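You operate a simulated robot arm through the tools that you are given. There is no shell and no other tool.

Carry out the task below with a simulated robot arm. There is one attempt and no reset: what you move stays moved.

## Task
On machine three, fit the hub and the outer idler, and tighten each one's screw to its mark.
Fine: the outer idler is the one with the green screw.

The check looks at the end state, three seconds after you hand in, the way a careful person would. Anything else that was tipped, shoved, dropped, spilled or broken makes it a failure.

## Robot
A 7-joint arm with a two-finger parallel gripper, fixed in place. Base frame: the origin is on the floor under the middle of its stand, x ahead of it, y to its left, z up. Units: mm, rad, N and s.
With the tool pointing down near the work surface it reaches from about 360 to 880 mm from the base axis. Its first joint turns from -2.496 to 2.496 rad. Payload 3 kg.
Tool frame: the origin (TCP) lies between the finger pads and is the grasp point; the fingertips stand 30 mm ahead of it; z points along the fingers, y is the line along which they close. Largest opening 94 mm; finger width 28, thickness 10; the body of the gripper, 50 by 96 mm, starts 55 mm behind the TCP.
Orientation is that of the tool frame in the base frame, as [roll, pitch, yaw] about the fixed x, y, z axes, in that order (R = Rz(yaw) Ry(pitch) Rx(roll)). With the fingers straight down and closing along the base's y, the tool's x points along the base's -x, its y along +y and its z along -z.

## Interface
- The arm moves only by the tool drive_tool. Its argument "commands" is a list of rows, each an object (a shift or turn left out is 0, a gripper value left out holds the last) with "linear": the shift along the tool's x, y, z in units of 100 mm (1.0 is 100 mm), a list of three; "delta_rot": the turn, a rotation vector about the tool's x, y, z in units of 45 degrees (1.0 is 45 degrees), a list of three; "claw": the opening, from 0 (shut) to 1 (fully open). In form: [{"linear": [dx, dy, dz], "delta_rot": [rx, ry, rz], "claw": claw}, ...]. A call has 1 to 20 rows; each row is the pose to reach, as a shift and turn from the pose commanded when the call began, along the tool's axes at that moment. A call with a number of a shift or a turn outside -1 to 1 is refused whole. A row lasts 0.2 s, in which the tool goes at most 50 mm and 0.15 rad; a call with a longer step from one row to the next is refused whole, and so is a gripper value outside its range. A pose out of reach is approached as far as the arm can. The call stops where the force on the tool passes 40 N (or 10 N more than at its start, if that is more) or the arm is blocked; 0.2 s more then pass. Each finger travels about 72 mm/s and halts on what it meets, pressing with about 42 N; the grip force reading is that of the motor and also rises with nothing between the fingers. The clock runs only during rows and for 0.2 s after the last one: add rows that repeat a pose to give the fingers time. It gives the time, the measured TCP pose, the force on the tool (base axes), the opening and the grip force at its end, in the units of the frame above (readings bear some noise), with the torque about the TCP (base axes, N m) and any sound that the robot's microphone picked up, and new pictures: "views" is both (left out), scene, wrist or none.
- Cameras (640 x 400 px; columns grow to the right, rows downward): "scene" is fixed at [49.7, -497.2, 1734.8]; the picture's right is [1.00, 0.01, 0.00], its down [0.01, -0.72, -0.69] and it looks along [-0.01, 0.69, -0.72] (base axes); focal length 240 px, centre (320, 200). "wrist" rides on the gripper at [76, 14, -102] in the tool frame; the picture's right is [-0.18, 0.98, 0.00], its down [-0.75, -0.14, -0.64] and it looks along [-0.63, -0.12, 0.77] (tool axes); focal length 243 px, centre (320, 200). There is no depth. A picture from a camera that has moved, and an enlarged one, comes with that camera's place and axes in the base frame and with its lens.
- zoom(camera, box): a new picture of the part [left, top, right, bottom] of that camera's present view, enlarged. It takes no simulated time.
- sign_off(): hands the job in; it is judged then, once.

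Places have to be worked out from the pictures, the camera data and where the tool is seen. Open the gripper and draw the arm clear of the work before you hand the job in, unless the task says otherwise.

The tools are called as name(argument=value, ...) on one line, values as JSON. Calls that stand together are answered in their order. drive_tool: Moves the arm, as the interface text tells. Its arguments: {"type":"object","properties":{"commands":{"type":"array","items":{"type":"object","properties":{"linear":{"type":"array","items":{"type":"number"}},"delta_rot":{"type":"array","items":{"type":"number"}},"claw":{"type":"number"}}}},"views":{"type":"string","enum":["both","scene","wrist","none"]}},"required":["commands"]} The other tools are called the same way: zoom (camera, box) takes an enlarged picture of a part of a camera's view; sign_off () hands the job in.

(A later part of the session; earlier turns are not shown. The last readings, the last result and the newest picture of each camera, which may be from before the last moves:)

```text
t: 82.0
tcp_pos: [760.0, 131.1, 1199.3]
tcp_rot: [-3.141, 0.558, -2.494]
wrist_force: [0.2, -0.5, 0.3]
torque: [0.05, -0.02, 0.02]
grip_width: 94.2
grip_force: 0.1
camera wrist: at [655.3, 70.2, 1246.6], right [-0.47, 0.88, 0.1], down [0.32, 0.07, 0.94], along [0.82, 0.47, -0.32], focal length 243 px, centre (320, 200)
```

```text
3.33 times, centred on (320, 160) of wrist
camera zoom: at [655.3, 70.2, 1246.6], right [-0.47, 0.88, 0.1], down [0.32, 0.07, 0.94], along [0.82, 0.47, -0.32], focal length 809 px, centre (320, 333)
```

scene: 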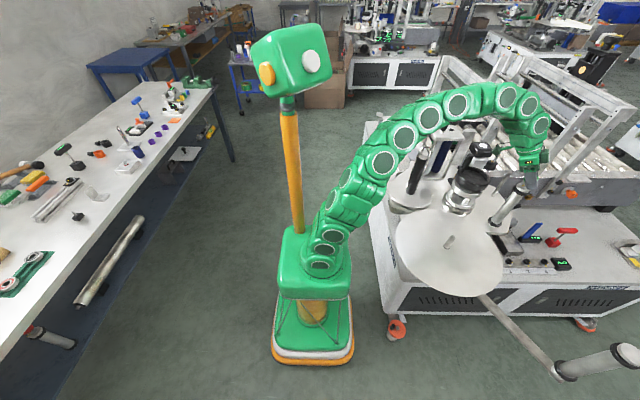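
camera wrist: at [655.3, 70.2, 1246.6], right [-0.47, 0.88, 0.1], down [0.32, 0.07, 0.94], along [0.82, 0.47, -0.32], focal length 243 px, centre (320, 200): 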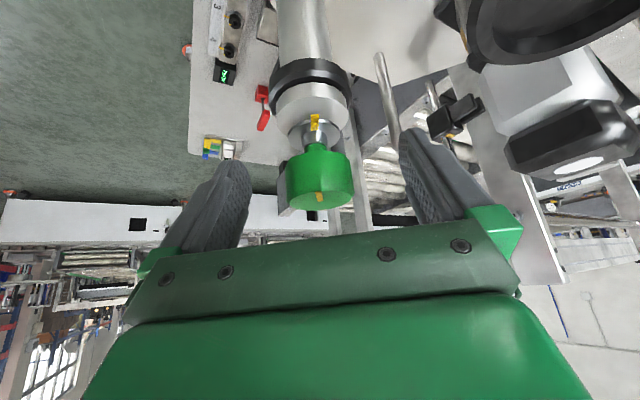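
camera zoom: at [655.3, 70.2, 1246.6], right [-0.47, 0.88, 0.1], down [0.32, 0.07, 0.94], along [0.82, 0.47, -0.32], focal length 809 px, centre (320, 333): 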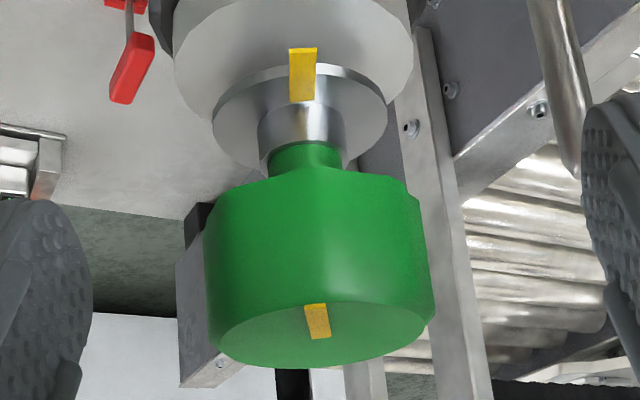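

This view is ideal. The mark is about +2° and the pointer about −2.5° relative to the camera direction, so about 4.5° clockwise remains. I'll grip again and turn it.

drive_tool(commands=[{"claw": 0.6}, {"claw": 0.3}, {"claw": 0.0}, {"claw": 0.0}, {"claw": 0.0}], views="none")

zoom(camera="wrist", box=[270, 100, 370, 220])

```text
t: 83.2
tcp_pos: [759.5, 130.5, 1197.9]
tcp_rot: [3.14, 0.561, -2.499]
wrist_force: [1.2, -0.4, 0.9]
torque: [0.23, 0.18, -0.1]
grip_width: 35.5
grip_force: 41.9
```

```text
3.33 times, centred on (320, 160) of wrist
camera zoom: at [655.2, 70.2, 1246.4], right [-0.47, 0.88, 0.1], down [0.32, 0.07, 0.94], along [0.82, 0.47, -0.32], focal length 809 px, centre (320, 333)
```

zoom: 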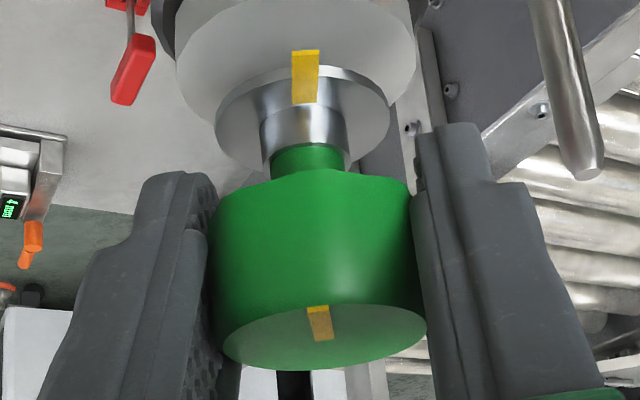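

drive_tool(commands=[{"delta_rot": [0.03, 0, 0.048], "claw": 0}, {"delta_rot": [0.0601, 0, 0.0961], "claw": 0}, {"delta_rot": [0.0601, 0, 0.0961], "claw": 0}], views="none")

zoom(camera="wrist", box=[270, 100, 370, 220])

```text
t: 84.0
tcp_pos: [760.0, 130.2, 1199.8]
tcp_rot: [3.14, 0.558, -2.587]
wrist_force: [-2.0, -4.7, 2.0]
torque: [-0.09, 0.57, -0.06]
grip_width: 35.4
grip_force: 42.0
```

```text
3.33 times, centred on (320, 160) of wrist
camera zoom: at [650.5, 79.8, 1246.6], right [-0.39, 0.92, 0.1], down [0.33, 0.04, 0.94], along [0.86, 0.4, -0.32], focal length 809 px, centre (320, 333)
```

zoom: 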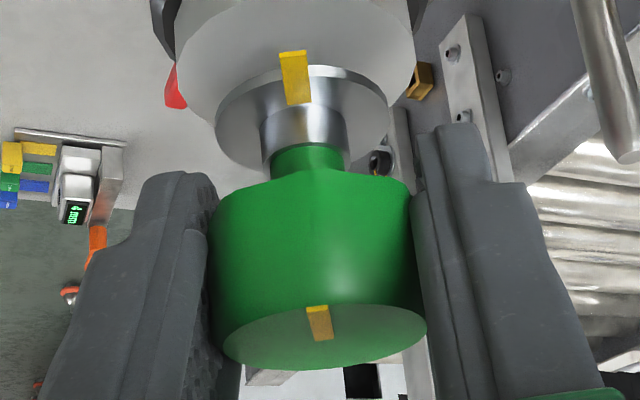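

Pointer and mark now coincide within about 1°. I'll release the knob and lift straight up.

drive_tool(commands=[{"claw": 0.4}, {"claw": 0.7}, {"claw": 1.0}, {"claw": 1.0}], views="none")

zoom(camera="wrist", box=[270, 100, 370, 220])

```text
t: 85.0
tcp_pos: [759.9, 131.4, 1199.7]
tcp_rot: [3.139, 0.558, -2.586]
wrist_force: [0.0, 0.1, 0.1]
torque: [0.03, 0.0, 0.02]
grip_width: 94.0
grip_force: 0.1
```

```text
3.33 times, centred on (320, 160) of wrist
camera zoom: at [650.7, 80.1, 1246.8], right [-0.39, 0.92, 0.1], down [0.33, 0.04, 0.94], along [0.86, 0.4, -0.32], focal length 809 px, centre (320, 333)
```

zoom: 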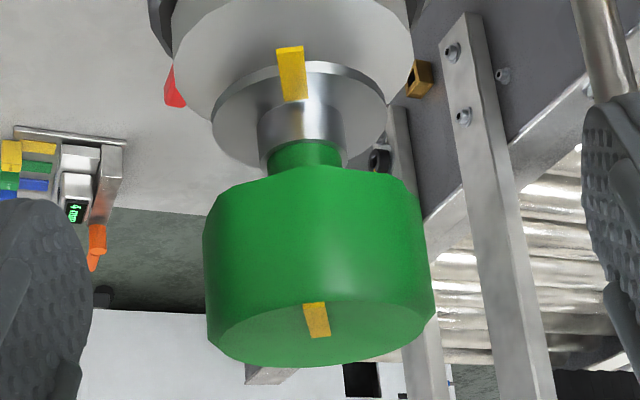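

Aligned. Lifting straight up 55 mm, then moving away inward.

drive_tool(commands=[{"linear": [-0.1, 0, -0.155]}, {"linear": [-0.2, 0, -0.31]}, {"linear": [-0.291, 0, -0.467]}, {"linear": [-0.291, 0, -0.467]}], views="both")

zoom(camera="scene", box=[490, 150, 550, 240])

```text
t: 86.0
tcp_pos: [760.4, 131.5, 1253.0]
tcp_rot: [3.139, 0.558, -2.587]
wrist_force: [0.1, -0.1, -0.2]
torque: [0.01, 0.0, -0.04]
grip_width: 93.8
grip_force: 0.1
camera wrist: at [651.6, 80.4, 1301.3], right [-0.39, 0.92, 0.1], down [0.33, 0.04, 0.94], along [0.86, 0.4, -0.32], focal length 243 px, centre (320, 200)
```

scene: 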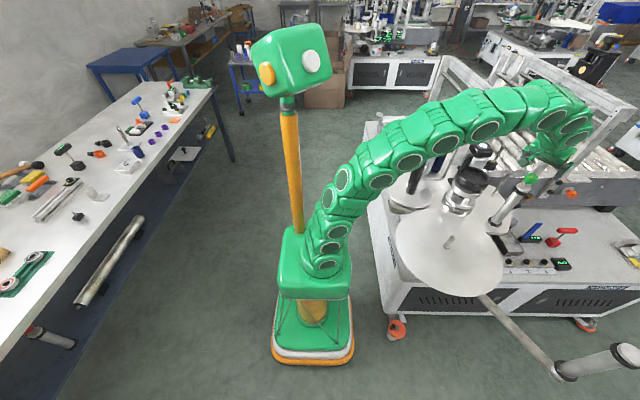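
wrist: 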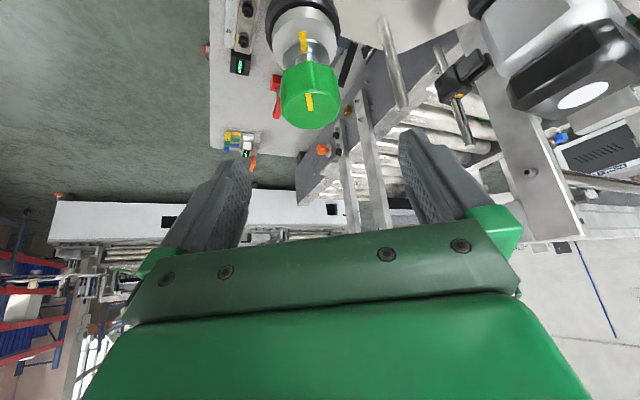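

```text
4.44 times, centred on (520, 195) of scene
camera zoom: at [49.7, -497.2, 1734.8], right [1.0, 0.01, 0.0], down [0.01, -0.72, -0.69], along [-0.01, 0.69, -0.72], focal length 1068 px, centre (-569, 222)
```

zoom: 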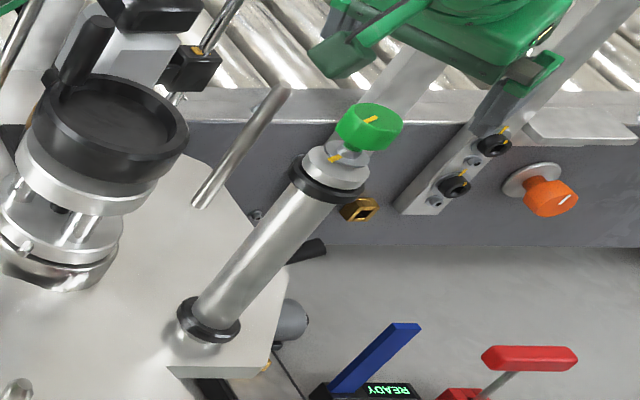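

Pointer and mark line up in the scene view too. Now for the hub: I'll retreat inward and up, then swing back left at the same safe height used before.

drive_tool(commands=[{"linear": [0.04, 0.05, -0.2]}, {"linear": [0.08, 0.1, -0.4]}, {"linear": [0.119, 0.156, -0.617]}], views="none")

drive_tool(commands=[{"linear": [0.04, 0.05, -0.2]}, {"linear": [0.08, 0.1, -0.4]}, {"linear": [0.119, 0.156, -0.617]}, {"linear": [0.119, 0.156, -0.617]}], views="none")

```text
t: 86.8
tcp_pos: [714.7, 120.7, 1298.1]
tcp_rot: [3.141, 0.559, -2.587]
wrist_force: [-0.2, 0.2, 0.5]
torque: [-0.03, 0.0, 0.0]
grip_width: 93.7
grip_force: 0.1
```

```text
t: 87.8
tcp_pos: [670.8, 112.9, 1345.2]
tcp_rot: [3.14, 0.557, -2.586]
wrist_force: [0.3, 1.4, 0.3]
torque: [-0.02, 0.03, 0.04]
grip_width: 94.3
grip_force: 0.0
```

drive_tool(commands=[{"linear": [-0.125, 0.453, 0.078], "delta_rot": [-0.025, 0, -0.04]}, {"linear": [-0.251, 0.907, 0.157], "delta_rot": [-0.0495, 0, -0.0791]}], views="none")

drive_tool(commands=[{"linear": [-0.1, 0.46, 0.063], "delta_rot": [-0.025, 0, -0.04]}, {"linear": [-0.2, 0.919, 0.125], "delta_rot": [-0.0495, 0, -0.0791]}], views="none")

drive_tool(commands=[{"linear": [-0.074, 0.466, 0.047], "delta_rot": [-0.025, 0, -0.04]}, {"linear": [-0.148, 0.932, 0.093], "delta_rot": [-0.0495, 0, -0.0791]}], views="none")

drive_tool(commands=[{"linear": [-0.048, 0.471, 0.03], "delta_rot": [-0.025, 0, -0.04]}, {"linear": [-0.096, 0.942, 0.06], "delta_rot": [-0.0495, 0, -0.0791]}], views="none")

drive_tool(commands=[{"linear": [-0.021, 0.473, 0.013], "delta_rot": [-0.025, 0, -0.04]}, {"linear": [-0.042, 0.947, 0.026], "delta_rot": [-0.0495, 0, -0.0791]}], views="none")

drive_tool(commands=[{"linear": [0.004, 0.45, -0.002], "delta_rot": [-0.026, 0, -0.041]}, {"linear": [0.008, 0.901, -0.005], "delta_rot": [-0.0518, 0, -0.0829]}, {"linear": [0.008, 0.901, -0.005], "delta_rot": [-0.0518, 0, -0.0829]}], views="both")

```text
t: 88.4
tcp_pos: [651.7, 204.7, 1346.6]
tcp_rot: [3.141, 0.558, -2.512]
wrist_force: [0.3, 0.4, -0.3]
torque: [-0.01, 0.04, 0.03]
grip_width: 94.1
grip_force: 0.1
```

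```text
t: 89.0
tcp_pos: [614.3, 294.9, 1349.6]
tcp_rot: [3.14, 0.558, -2.44]
wrist_force: [0.0, 0.7, -0.8]
torque: [0.01, 0.0, 0.01]
grip_width: 93.9
grip_force: 0.0
```

```text
t: 89.6
tcp_pos: [567.3, 376.6, 1348.2]
tcp_rot: [3.14, 0.558, -2.366]
wrist_force: [-0.2, -0.2, 0.1]
torque: [0.04, 0.0, -0.03]
grip_width: 94.0
grip_force: 0.0
```

```text
t: 90.2
tcp_pos: [509.9, 449.2, 1347.3]
tcp_rot: [3.139, 0.558, -2.293]
wrist_force: [0.0, -0.1, -1.4]
torque: [-0.04, -0.02, -0.02]
grip_width: 94.0
grip_force: 0.1
```

```text
t: 90.8
tcp_pos: [439.9, 516.3, 1348.9]
tcp_rot: [3.139, 0.557, -2.218]
wrist_force: [-0.5, -0.6, -0.5]
torque: [0.02, -0.01, -0.02]
grip_width: 93.8
grip_force: 0.1
```

```text
t: 91.6
tcp_pos: [379.6, 568.2, 1339.9]
tcp_rot: [3.128, 0.543, -2.161]
wrist_force: [-0.2, 0.5, 1.3]
torque: [-0.04, 0.0, 0.0]
grip_width: 93.8
grip_force: 0.2
camera wrist: at [303.0, 475.4, 1388.1], right [-0.73, 0.67, 0.11], down [0.3, 0.18, 0.94], along [0.61, 0.72, -0.33], focal length 243 px, centre (320, 200)
```

scene: 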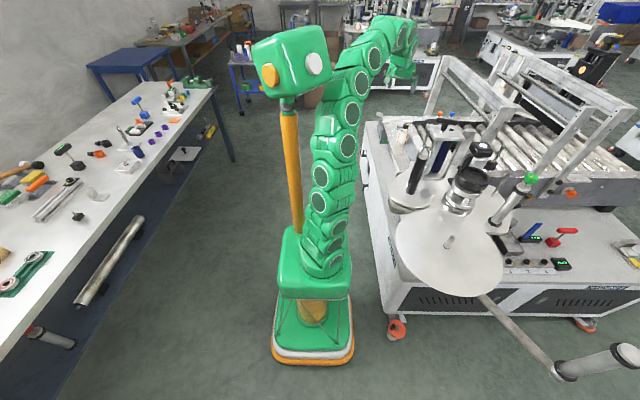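
wrist: 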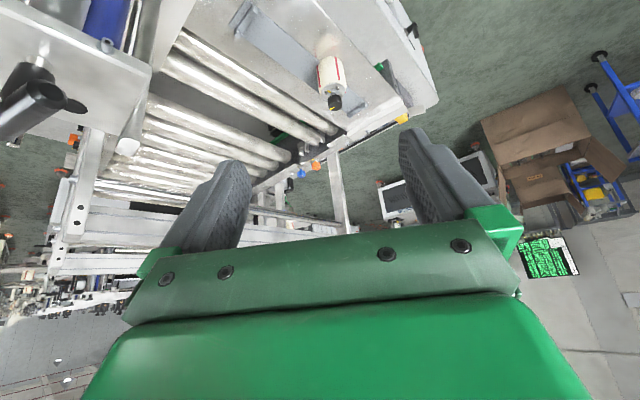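

The arm came close to its own head again at this high pose, so I'll move outward and down now along the hub's azimuth before tilting further.

drive_tool(commands=[{"linear": [-0.09, 0, 0.32]}, {"linear": [-0.18, 0, 0.65]}, {"linear": [-0.27, 0, 0.98]}], views="none")

drive_tool(commands=[{"linear": [-0.058, 0.01, 0.327], "delta_rot": [0, -0.077, -0.003]}, {"linear": [-0.116, 0.02, 0.654], "delta_rot": [0, -0.154, -0.006]}, {"linear": [-0.175, 0.03, 0.982], "delta_rot": [0.001, -0.232, -0.01]}, {"linear": [-0.175, 0.03, 0.982], "delta_rot": [0.001, -0.232, -0.01]}], views="both")

```text
t: 92.4
tcp_pos: [408.3, 635.1, 1280.6]
tcp_rot: [-3.14, 0.564, -2.14]
wrist_force: [-0.4, 0.1, -0.1]
torque: [-0.03, 0.02, -0.02]
grip_width: 94.1
grip_force: 0.0
```

```text
t: 93.4
tcp_pos: [443.2, 694.4, 1203.8]
tcp_rot: [-3.135, 0.743, -2.133]
wrist_force: [0.5, 0.7, 0.5]
torque: [-0.02, -0.02, -0.02]
grip_width: 93.8
grip_force: 0.1
camera wrist: at [362.7, 594.4, 1228.8], right [-0.76, 0.64, 0.12], down [0.18, 0.03, 0.98], along [0.63, 0.77, -0.14], focal length 243 px, centre (320, 200)
```

scene: 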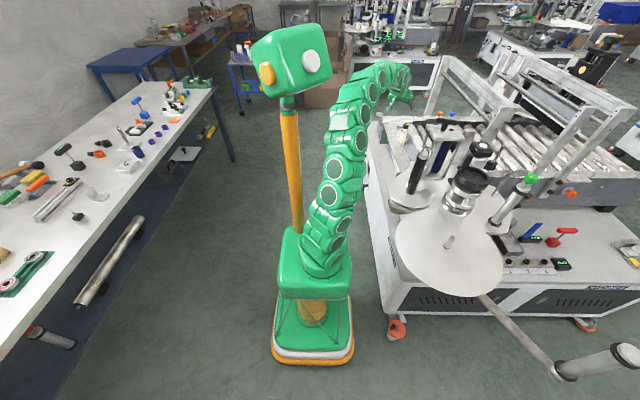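
wrist: 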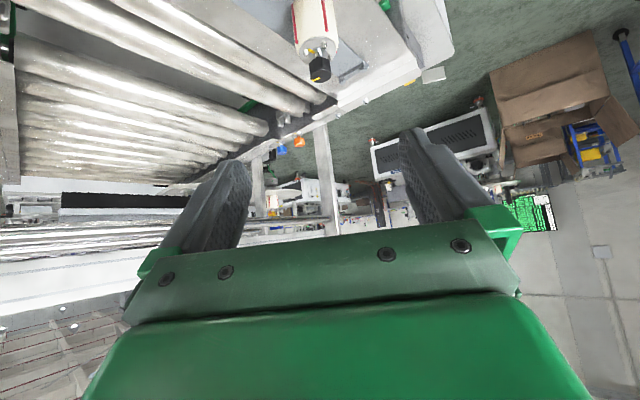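

zoom(camera="wrist", box=[270, 0, 370, 90])

zoom(camera="scene", box=[390, 112, 424, 152])

```text
4.44 times, centred on (320, 45) of wrist
camera zoom: at [362.7, 594.4, 1228.8], right [-0.76, 0.64, 0.12], down [0.18, 0.03, 0.98], along [0.63, 0.77, -0.14], focal length 1078 px, centre (320, 889)
```

zoom: 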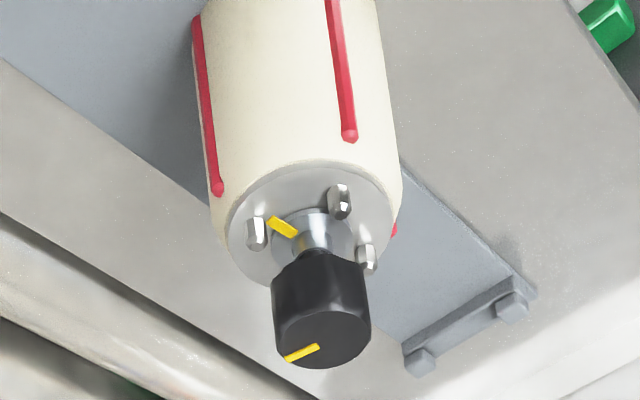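

```text
10.00 times, centred on (407, 132) of scene
camera zoom: at [49.7, -497.2, 1734.8], right [1.0, 0.01, 0.0], down [0.01, -0.72, -0.69], along [-0.01, 0.69, -0.72], focal length 2403 px, centre (-550, 880)
```

zoom: 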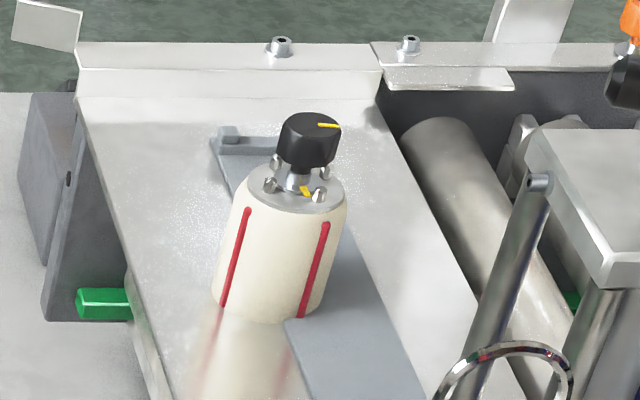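

With the idler gone, the scene view of the hub is unobstructed. Several ray pairs now put the hub at about (566, 881), with its body from z≈855 to 935 and the knob top at about 981. I'll tilt to 55° and move to a staging point 130 mm short of it.

drive_tool(commands=[{"linear": [0.07, -0.002, 0.27], "delta_rot": [0, -0.092, 0.003]}, {"linear": [0.145, -0.004, 0.54], "delta_rot": [0, -0.184, 0.005]}, {"linear": [0.218, -0.006, 0.815], "delta_rot": [0, -0.276, 0.008]}, {"linear": [0.218, -0.006, 0.815], "delta_rot": [0, -0.276, 0.008]}], views="none")

drive_tool(commands=[{"linear": [0.13, -0.003, 0.25]}, {"linear": [0.26, -0.005, 0.5]}, {"linear": [0.389, -0.008, 0.748]}, {"linear": [0.389, -0.008, 0.748]}], views="both")

```text
t: 94.4
tcp_pos: [463.0, 724.6, 1130.4]
tcp_rot: [3.141, 0.957, -2.142]
wrist_force: [0.7, -0.3, -0.2]
torque: [0.02, -0.03, -0.01]
grip_width: 94.1
grip_force: 0.0
```

```text
t: 95.4
tcp_pos: [487.1, 754.0, 1055.3]
tcp_rot: [3.139, 0.958, -2.14]
wrist_force: [-0.4, -0.5, 0.6]
torque: [0.0, 0.01, 0.03]
grip_width: 93.9
grip_force: 0.0
camera wrist: at [405.6, 653.2, 1052.5], right [-0.77, 0.62, 0.15], down [0.07, -0.15, 0.99], along [0.63, 0.77, 0.08], focal length 243 px, centre (320, 200)
```

scene: 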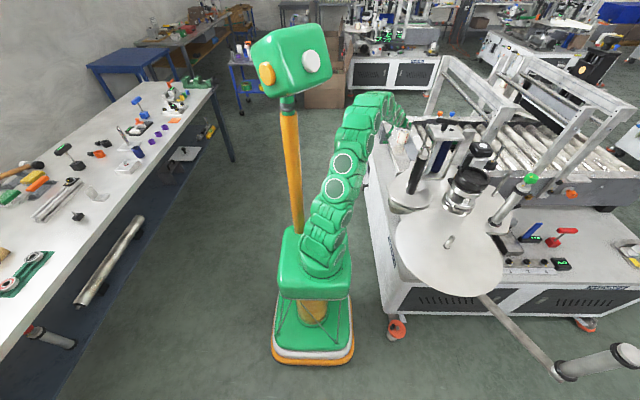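
wrist: 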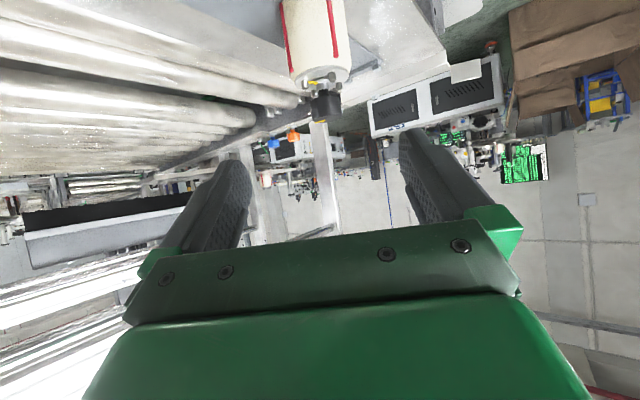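

zoom(camera="wrist", box=[260, 0, 380, 130])

```text
3.08 times, centred on (320, 65) of wrist
camera zoom: at [405.6, 653.2, 1052.5], right [-0.77, 0.62, 0.15], down [0.07, -0.15, 0.99], along [0.63, 0.77, 0.08], focal length 746 px, centre (320, 615)
```

zoom: 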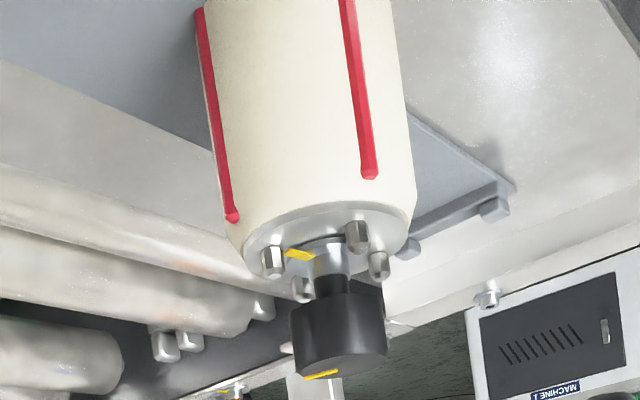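

The size- and ray-based estimates of the hub's distance disagree by about 25 mm, so I want a cross-view from the left side before grasping. I'll yaw the tool clockwise and shift left, at z≈1100.

drive_tool(commands=[{"linear": [-0.073, 0.135, -0.052], "delta_rot": [0.1346, 0, 0.0946]}, {"linear": [-0.146, 0.27, -0.105], "delta_rot": [0.2692, 0, 0.1892]}, {"linear": [-0.22, 0.404, -0.157], "delta_rot": [0.4038, 0, 0.2838]}, {"linear": [-0.293, 0.54, -0.21], "delta_rot": [0.5384, 0, 0.3784]}, {"linear": [-0.366, 0.674, -0.262], "delta_rot": [0.673, 0, 0.473]}, {"linear": [-0.366, 0.674, -0.262], "delta_rot": [0.673, 0, 0.473]}], views="both")

zoom(camera="wrist", box=[220, 0, 420, 150])

```text
t: 96.8
tcp_pos: [428.4, 792.8, 1099.7]
tcp_rot: [3.141, 0.956, -2.789]
wrist_force: [0.3, 0.2, 1.2]
torque: [-0.03, 0.0, 0.01]
grip_width: 94.2
grip_force: 0.1
camera wrist: at [302.8, 761.9, 1097.4], right [-0.24, 0.96, 0.15], down [-0.04, -0.16, 0.99], along [0.97, 0.23, 0.07], focal length 243 px, centre (320, 200)
```

scene: 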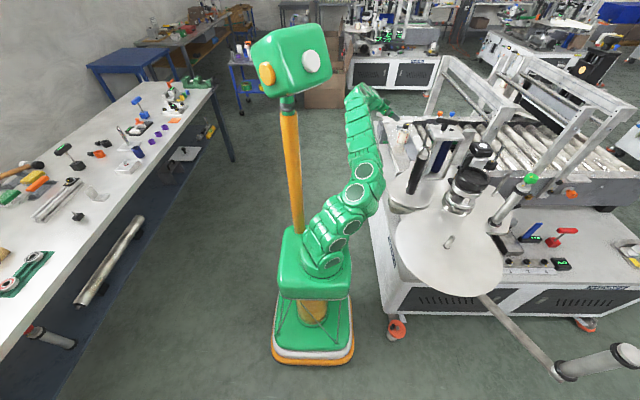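
wrist: 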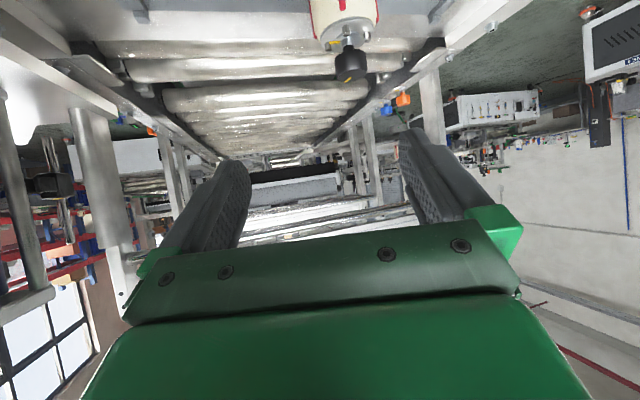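

```text
2.67 times, centred on (320, 75) of wrist
camera zoom: at [302.8, 761.9, 1097.4], right [-0.24, 0.96, 0.15], down [-0.04, -0.16, 0.99], along [0.97, 0.23, 0.07], focal length 647 px, centre (320, 533)
```

zoom: 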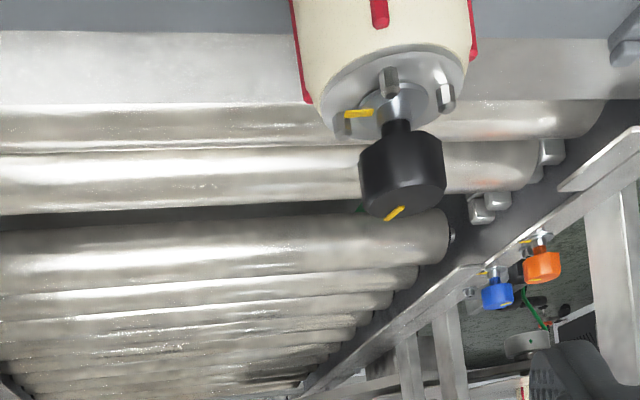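

The cross-view settles it: the hub axis is at about (567, 885), with the top plate at z≈936 and bottom about 853. I'll rotate back to face it and go to the staging point.

drive_tool(commands=[{"linear": [0.025, -0.053, 0.103], "delta_rot": [-0.135, 0, -0.0952]}, {"linear": [0.05, -0.107, 0.206], "delta_rot": [-0.27, 0, -0.1904]}, {"linear": [0.076, -0.16, 0.31], "delta_rot": [-0.405, 0, -0.2856]}, {"linear": [0.1, -0.214, 0.413], "delta_rot": [-0.54, 0, -0.3808]}, {"linear": [0.126, -0.267, 0.516], "delta_rot": [-0.6746, 0, -0.4759]}, {"linear": [0.126, -0.267, 0.516], "delta_rot": [-0.6746, 0, -0.4759]}], views="none")

```text
t: 98.2
tcp_pos: [470.1, 782.2, 1060.2]
tcp_rot: [-3.14, 0.959, -2.138]
wrist_force: [0.1, -1.3, 0.6]
torque: [-0.02, -0.02, 0.0]
grip_width: 93.8
grip_force: 0.0
```

drive_tool(commands=[{"linear": [0.15, -0.088, 0.237]}, {"linear": [0.3, -0.177, 0.473]}, {"linear": [0.45, -0.265, 0.71]}, {"linear": [0.45, -0.265, 0.71]}], views="wrist")

zoom(camera="wrist", box=[240, 0, 400, 200])

```text
t: 99.2
tcp_pos: [507.9, 793.0, 983.2]
tcp_rot: [3.141, 0.958, -2.139]
wrist_force: [0.8, -0.5, -0.1]
torque: [0.0, 0.01, 0.03]
grip_width: 93.6
grip_force: 0.0
camera wrist: at [426.4, 692.1, 980.2], right [-0.77, 0.62, 0.15], down [0.07, -0.15, 0.99], along [0.63, 0.77, 0.07], focal length 243 px, centre (320, 200)
```

wrist: 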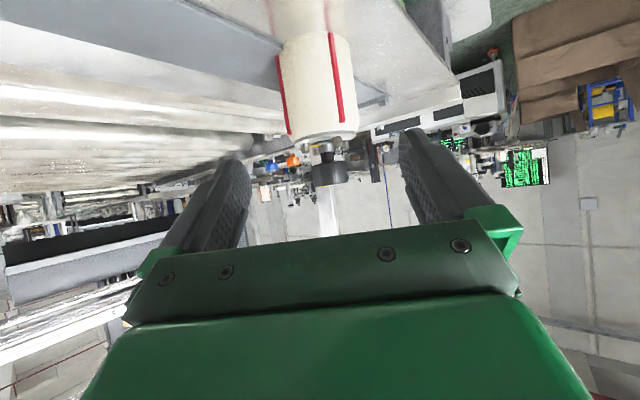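

```text
2.00 times, centred on (320, 100) of wrist
camera zoom: at [426.4, 692.1, 980.2], right [-0.77, 0.62, 0.15], down [0.07, -0.15, 0.99], along [0.63, 0.77, 0.07], focal length 485 px, centre (320, 400)
```

zoom: 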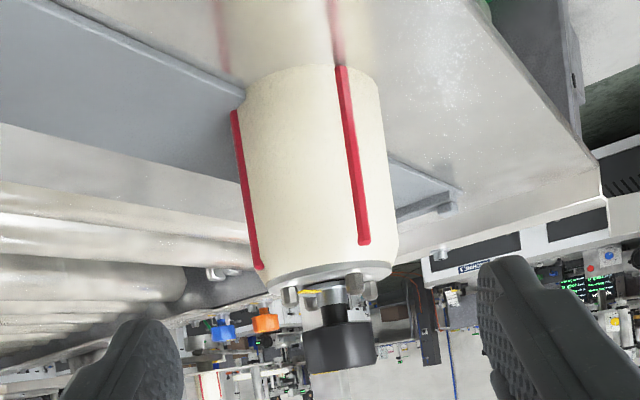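

Lined up well laterally. Advancing 90 mm along the tool axis, then checking.

drive_tool(commands=[{"linear": [0, 0, 0.3]}, {"linear": [0, 0, 0.6]}, {"linear": [0, 0, 0.9]}, {"linear": [0, 0, 0.9]}], views="wrist")

zoom(camera="wrist", box=[220, 0, 420, 240])

zoom(camera="scene", box=[385, 105, 435, 155])

```text
t: 100.2
tcp_pos: [549.3, 853.6, 933.5]
tcp_rot: [3.141, 0.958, -2.137]
wrist_force: [0.6, 0.3, -0.5]
torque: [0.03, 0.01, -0.01]
grip_width: 94.1
grip_force: 0.1
camera wrist: at [467.4, 752.9, 930.8], right [-0.77, 0.62, 0.15], down [0.07, -0.15, 0.99], along [0.63, 0.77, 0.07], focal length 243 px, centre (320, 200)
```

wrist: 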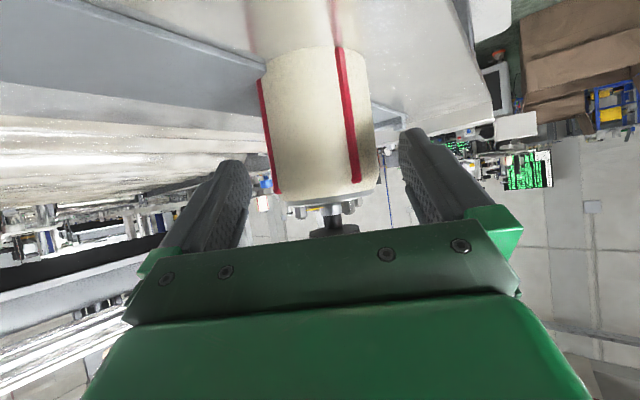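

```text
1.67 times, centred on (320, 120) of wrist
camera zoom: at [467.4, 752.9, 930.8], right [-0.77, 0.62, 0.15], down [0.07, -0.15, 0.99], along [0.63, 0.77, 0.07], focal length 404 px, centre (320, 333)
```

zoom: 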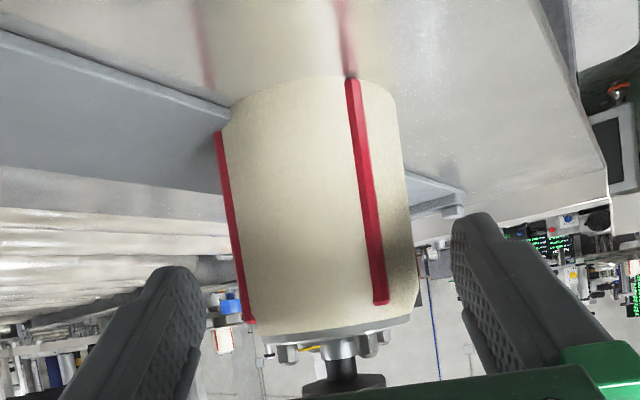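

```text
8.00 times, centred on (410, 130) of scene
camera zoom: at [49.7, -497.2, 1734.8], right [1.0, 0.01, 0.0], down [0.01, -0.72, -0.69], along [-0.01, 0.69, -0.72], focal length 1923 px, centre (-400, 760)
```

zoom: 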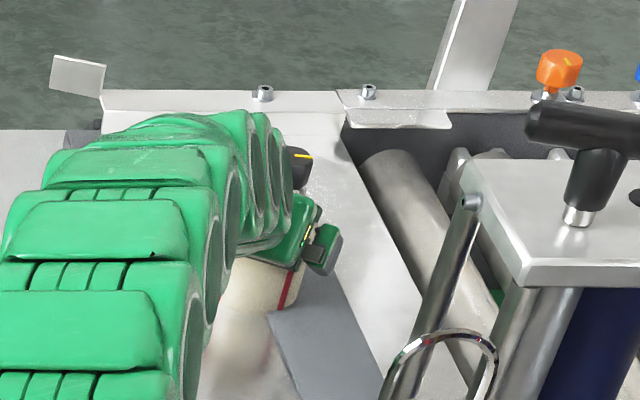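

Centred between the fingers. Advancing the last 40 mm.

drive_tool(commands=[{"linear": [0, 0, 0.14]}, {"linear": [0, 0, 0.28]}, {"linear": [0, 0, 0.4]}, {"linear": [0, 0, 0.4]}], views="wrist")

zoom(camera="wrist", box=[220, 0, 420, 240])

```text
t: 101.2
tcp_pos: [568.4, 882.3, 907.4]
tcp_rot: [-3.141, 0.957, -2.136]
wrist_force: [-1.3, -0.1, -0.5]
torque: [0.01, -0.03, -0.01]
grip_width: 94.0
grip_force: 0.0
camera wrist: at [485.6, 780.3, 904.9], right [-0.77, 0.62, 0.15], down [0.07, -0.15, 0.99], along [0.63, 0.77, 0.07], focal length 243 px, centre (320, 200)
```

wrist: 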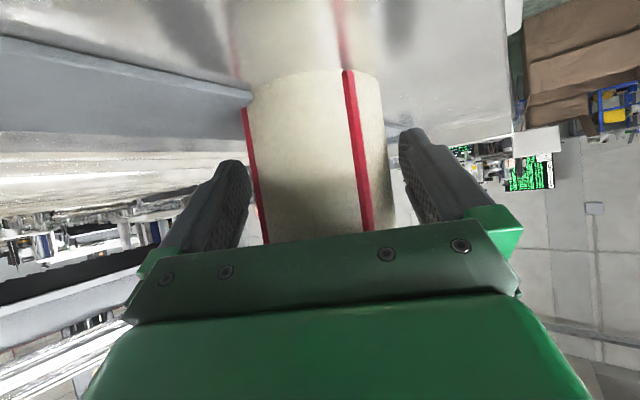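

```text
1.67 times, centred on (320, 120) of wrist
camera zoom: at [485.6, 780.3, 904.9], right [-0.77, 0.62, 0.15], down [0.07, -0.15, 0.99], along [0.63, 0.77, 0.07], focal length 404 px, centre (320, 333)
```

zoom: 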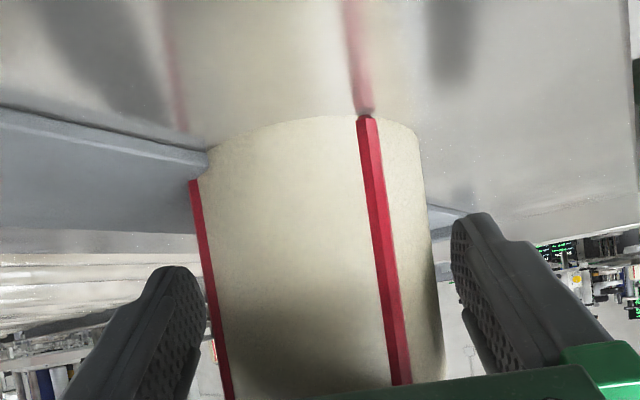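

The hub body is now at the TCP, centred. Closing the gripper on it.

drive_tool(commands=[{"claw": 0.8}, {"claw": 0.6}, {"claw": 0.3}, {"claw": 0.0}, {"claw": 0.0}], views="wrist")

zoom(camera="wrist", box=[220, 0, 420, 240])

```text
t: 102.4
tcp_pos: [566.2, 882.5, 906.8]
tcp_rot: [-3.141, 0.958, -2.139]
wrist_force: [-1.2, 0.0, 1.2]
torque: [0.1, 0.14, 0.06]
grip_width: 77.3
grip_force: 41.9
camera wrist: at [485.5, 780.2, 904.9], right [-0.77, 0.62, 0.15], down [0.07, -0.15, 0.99], along [0.63, 0.77, 0.07], focal length 243 px, centre (320, 200)
```

wrist: 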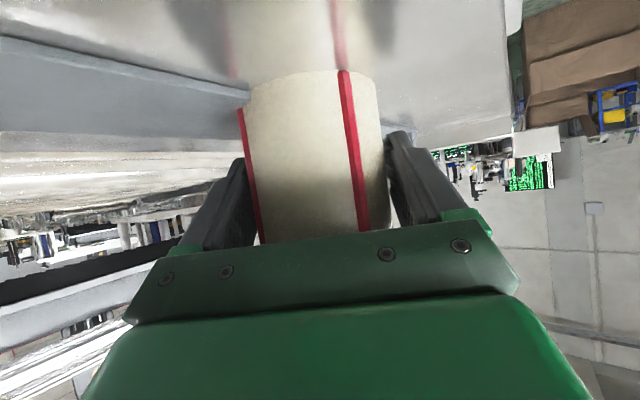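

```text
1.67 times, centred on (320, 120) of wrist
camera zoom: at [485.5, 780.2, 904.9], right [-0.77, 0.62, 0.15], down [0.07, -0.15, 0.99], along [0.63, 0.77, 0.07], focal length 404 px, centre (320, 333)
```

zoom: 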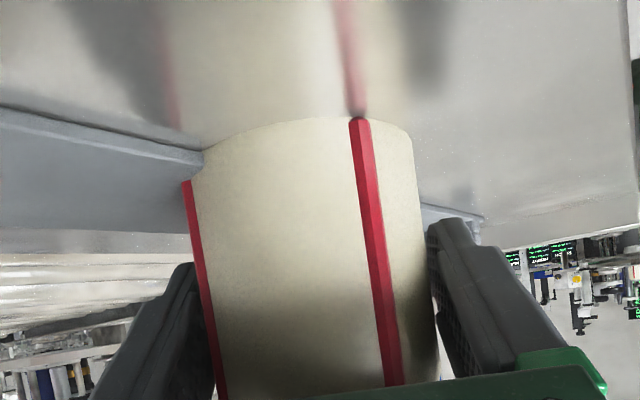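

Gripped firmly (77 mm, 42 N). Lifting straight up slowly by 50 mm.

drive_tool(commands=[{"linear": [-0.04, 0, -0.028], "claw": 0}, {"linear": [-0.12, 0, -0.085], "claw": 0}, {"linear": [-0.25, 0, -0.175], "claw": 0}, {"linear": [-0.41, 0, -0.287], "claw": 0}, {"linear": [-0.41, 0, -0.287], "claw": 0}], views="both")

zoom(camera="wrist", box=[220, 0, 420, 240])

zoom(camera="scene", box=[385, 95, 435, 145])

```text
t: 103.6
tcp_pos: [566.8, 883.1, 957.2]
tcp_rot: [3.141, 0.96, -2.138]
wrist_force: [0.7, 0.3, -2.4]
torque: [0.02, 0.01, -0.01]
grip_width: 76.9
grip_force: 42.0
camera wrist: at [485.8, 781.8, 955.2], right [-0.77, 0.62, 0.15], down [0.07, -0.15, 0.99], along [0.63, 0.77, 0.07], focal length 243 px, centre (320, 200)
```

scene: 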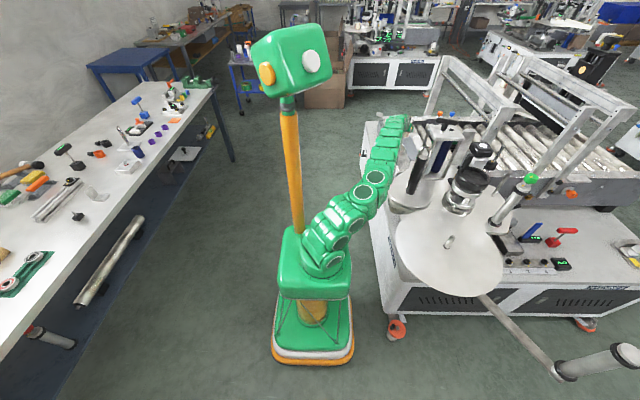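
wrist: 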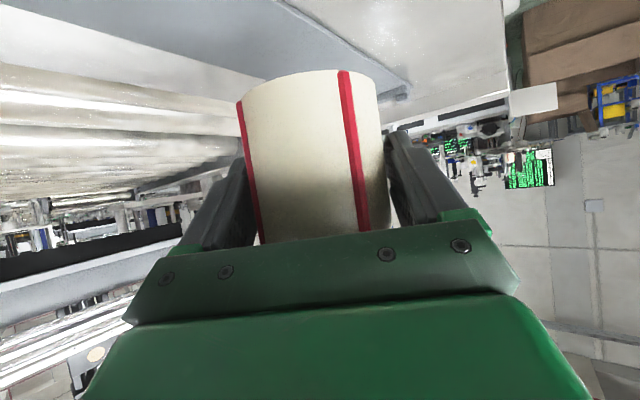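

```text
1.67 times, centred on (320, 120) of wrist
camera zoom: at [485.8, 781.8, 955.2], right [-0.77, 0.62, 0.15], down [0.07, -0.15, 0.99], along [0.63, 0.77, 0.07], focal length 404 px, centre (320, 333)
```

zoom: 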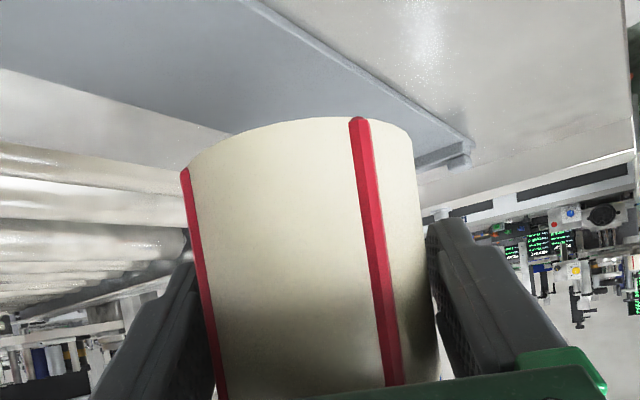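

```text
8.00 times, centred on (410, 120) of scene
camera zoom: at [49.7, -497.2, 1734.8], right [1.0, 0.01, 0.0], down [0.01, -0.72, -0.69], along [-0.01, 0.69, -0.72], focal length 1923 px, centre (-400, 840)
```

zoom: 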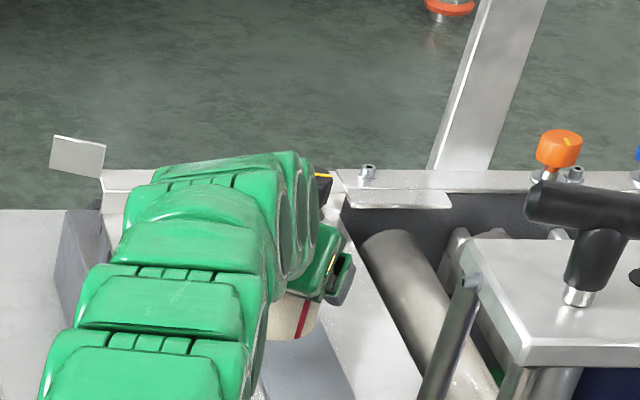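

The hub lifted cleanly and didn't shift in the grip. I'll retract along the same corridor used for the idler, reducing the tilt as the arm comes in.

drive_tool(commands=[{"linear": [-0.068, 0, -0.248], "claw": 0}, {"linear": [-0.135, 0, -0.495], "claw": 0}, {"linear": [-0.203, 0, -0.743], "claw": 0}, {"linear": [-0.27, 0, -0.99], "claw": 0}], views="none")

drive_tool(commands=[{"linear": [-0.066, 0, -0.217], "delta_rot": [0, 0.026, 0], "claw": 0}, {"linear": [-0.131, 0, -0.433], "delta_rot": [0, 0.052, 0], "claw": 0}, {"linear": [-0.197, 0, -0.65], "delta_rot": [0, 0.0778, 0], "claw": 0}], views="none")

drive_tool(commands=[{"linear": [-0.052, 0, -0.22], "delta_rot": [0, 0.026, 0], "claw": 0}, {"linear": [-0.105, 0, -0.44], "delta_rot": [0, 0.052, 0], "claw": 0}, {"linear": [-0.157, 0, -0.662], "delta_rot": [0, 0.0778, 0], "claw": 0}], views="both")

```text
t: 104.6
tcp_pos: [532.4, 827.6, 1036.7]
tcp_rot: [-3.139, 0.955, -2.137]
wrist_force: [-0.6, -0.1, -4.1]
torque: [0.0, -0.01, -0.03]
grip_width: 77.3
grip_force: 42.1
```

```text
t: 105.4
tcp_pos: [507.3, 791.7, 1092.6]
tcp_rot: [-3.14, 0.895, -2.136]
wrist_force: [-0.3, 1.0, -2.9]
torque: [-0.05, 0.03, 0.01]
grip_width: 74.1
grip_force: 42.3
```

```text
t: 106.2
tcp_pos: [486.1, 758.5, 1144.4]
tcp_rot: [3.141, 0.834, -2.137]
wrist_force: [-0.1, -0.1, -3.7]
torque: [-0.01, 0.02, 0.01]
grip_width: 74.1
grip_force: 42.4
camera wrist: at [405.1, 657.9, 1157.6], right [-0.76, 0.63, 0.14], down [0.14, -0.05, 0.99], along [0.63, 0.77, -0.05], focal length 243 px, centre (320, 200)
```

scene: 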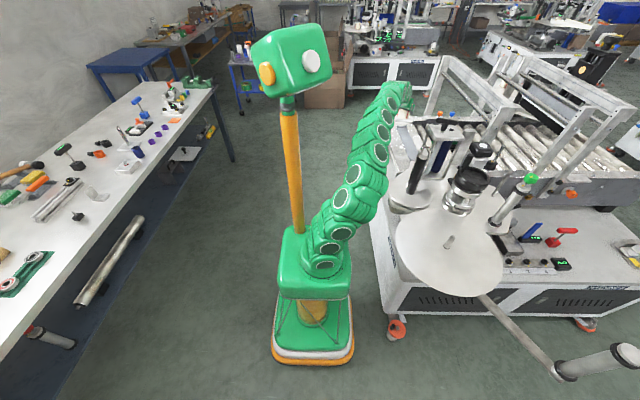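
wrist: 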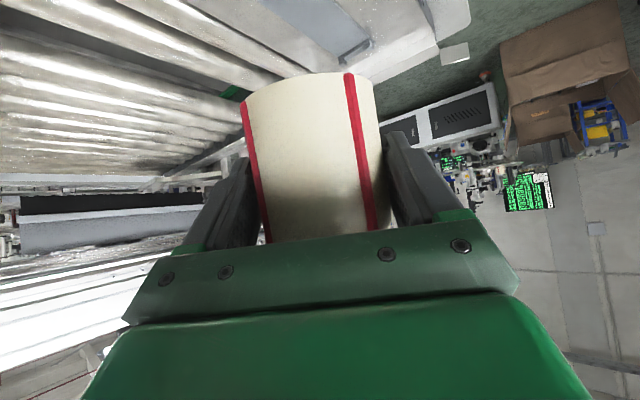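

The hub re-seated slightly in the grip (74 mm) but it's secure. Continuing the retract.

drive_tool(commands=[{"linear": [-0.017, -0.06, -0.24], "delta_rot": [0.007, 0.0444, 0.0062], "claw": 0}, {"linear": [-0.035, -0.12, -0.48], "delta_rot": [0.0137, 0.0889, 0.0124], "claw": 0}, {"linear": [-0.052, -0.18, -0.719], "delta_rot": [0.0206, 0.1333, 0.0186], "claw": 0}], views="none")

drive_tool(commands=[{"linear": [0.018, -0.057, -0.263], "delta_rot": [0.006, 0.0444, 0.007], "claw": 0}, {"linear": [0.037, -0.113, -0.527], "delta_rot": [0.012, 0.0889, 0.0138], "claw": 0}, {"linear": [0.056, -0.17, -0.79], "delta_rot": [0.0186, 0.1333, 0.0207], "claw": 0}], views="none")

drive_tool(commands=[{"linear": [0.065, -0.055, -0.257], "delta_rot": [0.0055, 0.0444, 0.0075], "claw": 0}, {"linear": [0.13, -0.11, -0.514], "delta_rot": [0.011, 0.0889, 0.015], "claw": 0}, {"linear": [0.194, -0.165, -0.771], "delta_rot": [0.0163, 0.1333, 0.0225], "claw": 0}], views="none")

drive_tool(commands=[{"linear": [0.073, 0, -0.212], "claw": 0}, {"linear": [0.147, 0, -0.424], "claw": 0}, {"linear": [0.22, 0, -0.636], "claw": 0}], views="both")

```text
t: 107.0
tcp_pos: [477.8, 708.1, 1195.0]
tcp_rot: [-3.142, 0.729, -2.16]
wrist_force: [0.2, 1.0, -3.3]
torque: [-0.03, 0.0, -0.01]
grip_width: 74.1
grip_force: 41.8
```

```text
t: 107.8
tcp_pos: [456.7, 649.7, 1252.7]
tcp_rot: [-3.141, 0.626, -2.179]
wrist_force: [0.3, -0.7, -2.4]
torque: [0.0, 0.0, 0.0]
grip_width: 74.3
grip_force: 42.5
```

```text
t: 108.6
tcp_pos: [435.8, 587.9, 1303.9]
tcp_rot: [-3.139, 0.521, -2.201]
wrist_force: [0.5, 0.3, -3.8]
torque: [-0.02, 0.0, 0.01]
grip_width: 74.1
grip_force: 42.2
```

```text
t: 109.4
tcp_pos: [406.9, 546.4, 1346.4]
tcp_rot: [-3.138, 0.521, -2.204]
wrist_force: [0.3, 0.4, -2.8]
torque: [-0.03, 0.01, 0.01]
grip_width: 74.0
grip_force: 42.6
camera wrist: at [324.9, 459.5, 1399.2], right [-0.7, 0.71, 0.09], down [0.31, 0.19, 0.93], along [0.65, 0.68, -0.35], focal length 243 px, centre (320, 200)
```

scene: 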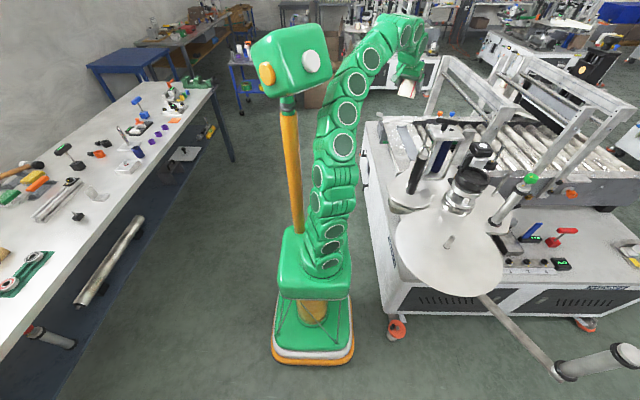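
wrist: 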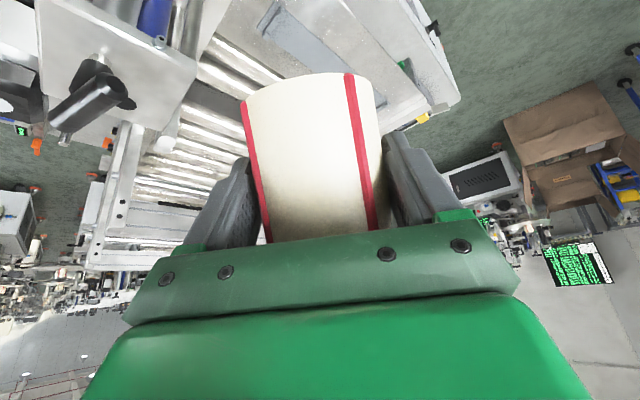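

Same swing clockwise at the safe height as before.

drive_tool(commands=[{"linear": [0.006, -0.297, -0.003], "delta_rot": [0.0278, 0, 0.0481], "claw": 0}, {"linear": [0.022, -0.594, -0.013], "delta_rot": [0.0556, 0, 0.0962], "claw": 0}, {"linear": [0.05, -0.889, -0.029], "delta_rot": [0.0833, 0, 0.1443], "claw": 0}], views="none")

drive_tool(commands=[{"linear": [0.006, -0.297, -0.003], "delta_rot": [0.0278, 0, 0.0481], "claw": 0}, {"linear": [0.022, -0.594, -0.013], "delta_rot": [0.0556, 0, 0.0962], "claw": 0}, {"linear": [0.05, -0.889, -0.029], "delta_rot": [0.0833, 0, 0.1443], "claw": 0}], views="none")

drive_tool(commands=[{"linear": [0.006, -0.297, -0.003], "delta_rot": [0.0278, 0, 0.0481], "claw": 0}, {"linear": [0.022, -0.594, -0.013], "delta_rot": [0.0556, 0, 0.0962], "claw": 0}, {"linear": [0.05, -0.889, -0.029], "delta_rot": [0.0833, 0, 0.1443], "claw": 0}], views="none")

drive_tool(commands=[{"linear": [0.006, -0.297, -0.003], "delta_rot": [0.0278, 0, 0.0481], "claw": 0}, {"linear": [0.022, -0.594, -0.013], "delta_rot": [0.0556, 0, 0.0962], "claw": 0}, {"linear": [0.05, -0.889, -0.029], "delta_rot": [0.0833, 0, 0.1443], "claw": 0}], views="none")

drive_tool(commands=[{"linear": [0.006, -0.297, -0.003], "delta_rot": [0.0278, 0, 0.0481], "claw": 0}, {"linear": [0.022, -0.594, -0.013], "delta_rot": [0.0556, 0, 0.0962], "claw": 0}, {"linear": [0.05, -0.889, -0.029], "delta_rot": [0.0833, 0, 0.1443], "claw": 0}], views="both")

```text
t: 110.2
tcp_pos: [473.1, 490.5, 1349.4]
tcp_rot: [-3.136, 0.522, -2.333]
wrist_force: [-0.6, -0.2, -2.5]
torque: [-0.01, 0.02, -0.01]
grip_width: 74.0
grip_force: 42.1
```

```text
t: 111.0
tcp_pos: [535.5, 423.9, 1350.8]
tcp_rot: [-3.138, 0.522, -2.462]
wrist_force: [-0.4, 0.8, -3.9]
torque: [0.01, 0.02, 0.02]
grip_width: 73.9
grip_force: 41.9
```

```text
t: 111.8
tcp_pos: [583.5, 351.4, 1349.2]
tcp_rot: [-3.138, 0.521, -2.593]
wrist_force: [-0.2, -0.3, -2.6]
torque: [-0.02, 0.01, -0.03]
grip_width: 74.0
grip_force: 42.5
```

```text
t: 112.6
tcp_pos: [627.6, 274.2, 1347.4]
tcp_rot: [-3.136, 0.523, -2.726]
wrist_force: [0.4, -0.4, -3.9]
torque: [-0.02, 0.0, 0.01]
grip_width: 74.2
grip_force: 42.0
```

```text
t: 113.4
tcp_pos: [659.1, 189.4, 1347.7]
tcp_rot: [-3.138, 0.525, -2.857]
wrist_force: [-0.7, -0.2, -3.3]
torque: [0.0, 0.02, -0.02]
grip_width: 74.1
grip_force: 41.9
camera wrist: at [542.0, 169.1, 1399.0], right [-0.12, 0.99, 0.09], down [0.36, -0.04, 0.93], along [0.93, 0.15, -0.35], focal length 243 px, centre (320, 200)
```

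scene: 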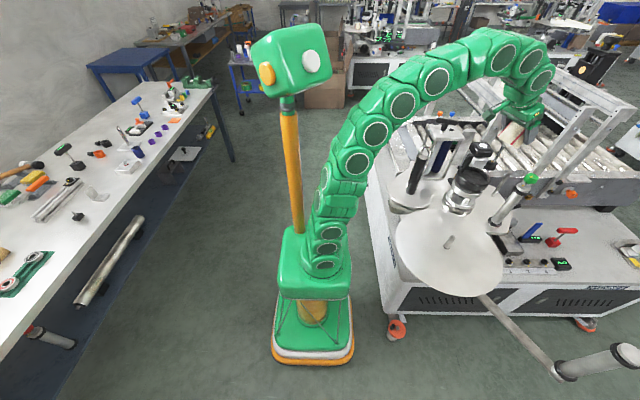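
wrist: 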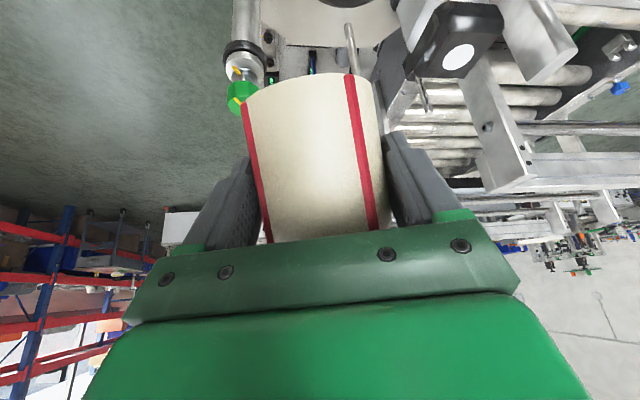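

Next I'll bring the hub toward the spindle at (520, 8), yawing the tool so the gripper comes in from the back-left. That leaves the scene camera an unobstructed view of the spindle and hub.

drive_tool(commands=[{"linear": [0.194, -0.157, -0.002], "delta_rot": [0.0586, 0, 0.1011], "claw": 0}, {"linear": [0.388, -0.314, -0.003], "delta_rot": [0.1172, 0, 0.2023], "claw": 0}, {"linear": [0.583, -0.471, -0.005], "delta_rot": [0.1757, 0, 0.3034], "claw": 0}, {"linear": [0.777, -0.628, -0.006], "delta_rot": [0.2343, 0, 0.4046], "claw": 0}, {"linear": [0.971, -0.785, -0.008], "delta_rot": [0.2929, 0, 0.5057], "claw": 0}, {"linear": [0.971, -0.785, -0.008], "delta_rot": [0.2929, 0, 0.5057], "claw": 0}], views="both")

```text
t: 114.8
tcp_pos: [601.7, 90.0, 1299.8]
tcp_rot: [-3.135, 0.524, 2.969]
wrist_force: [0.0, 0.8, -4.0]
torque: [-0.02, 0.0, 0.0]
grip_width: 73.9
grip_force: 42.3
camera wrist: at [487.4, 123.1, 1350.0], right [0.33, 0.94, 0.09], down [0.3, -0.19, 0.93], along [0.9, -0.28, -0.35], focal length 243 px, centre (320, 200)
```

scene: 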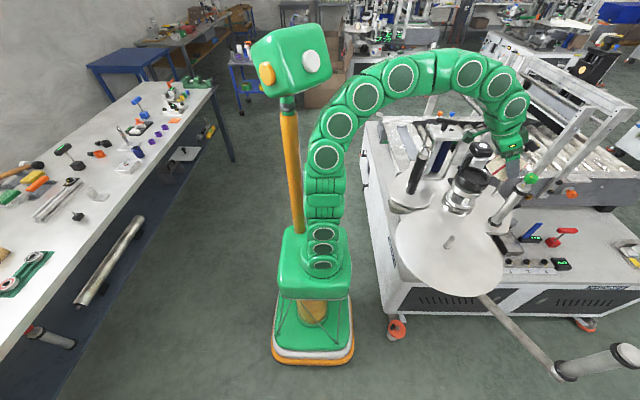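
wrist: 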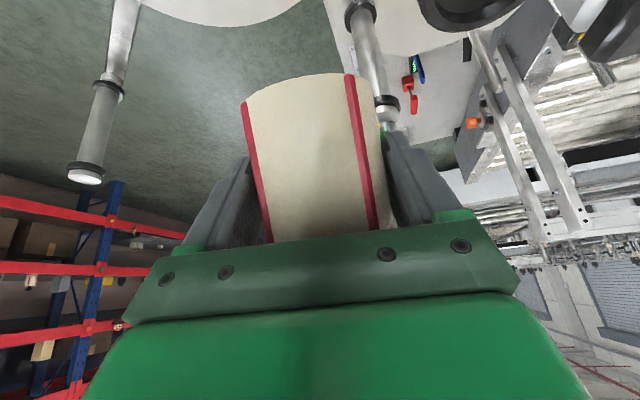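

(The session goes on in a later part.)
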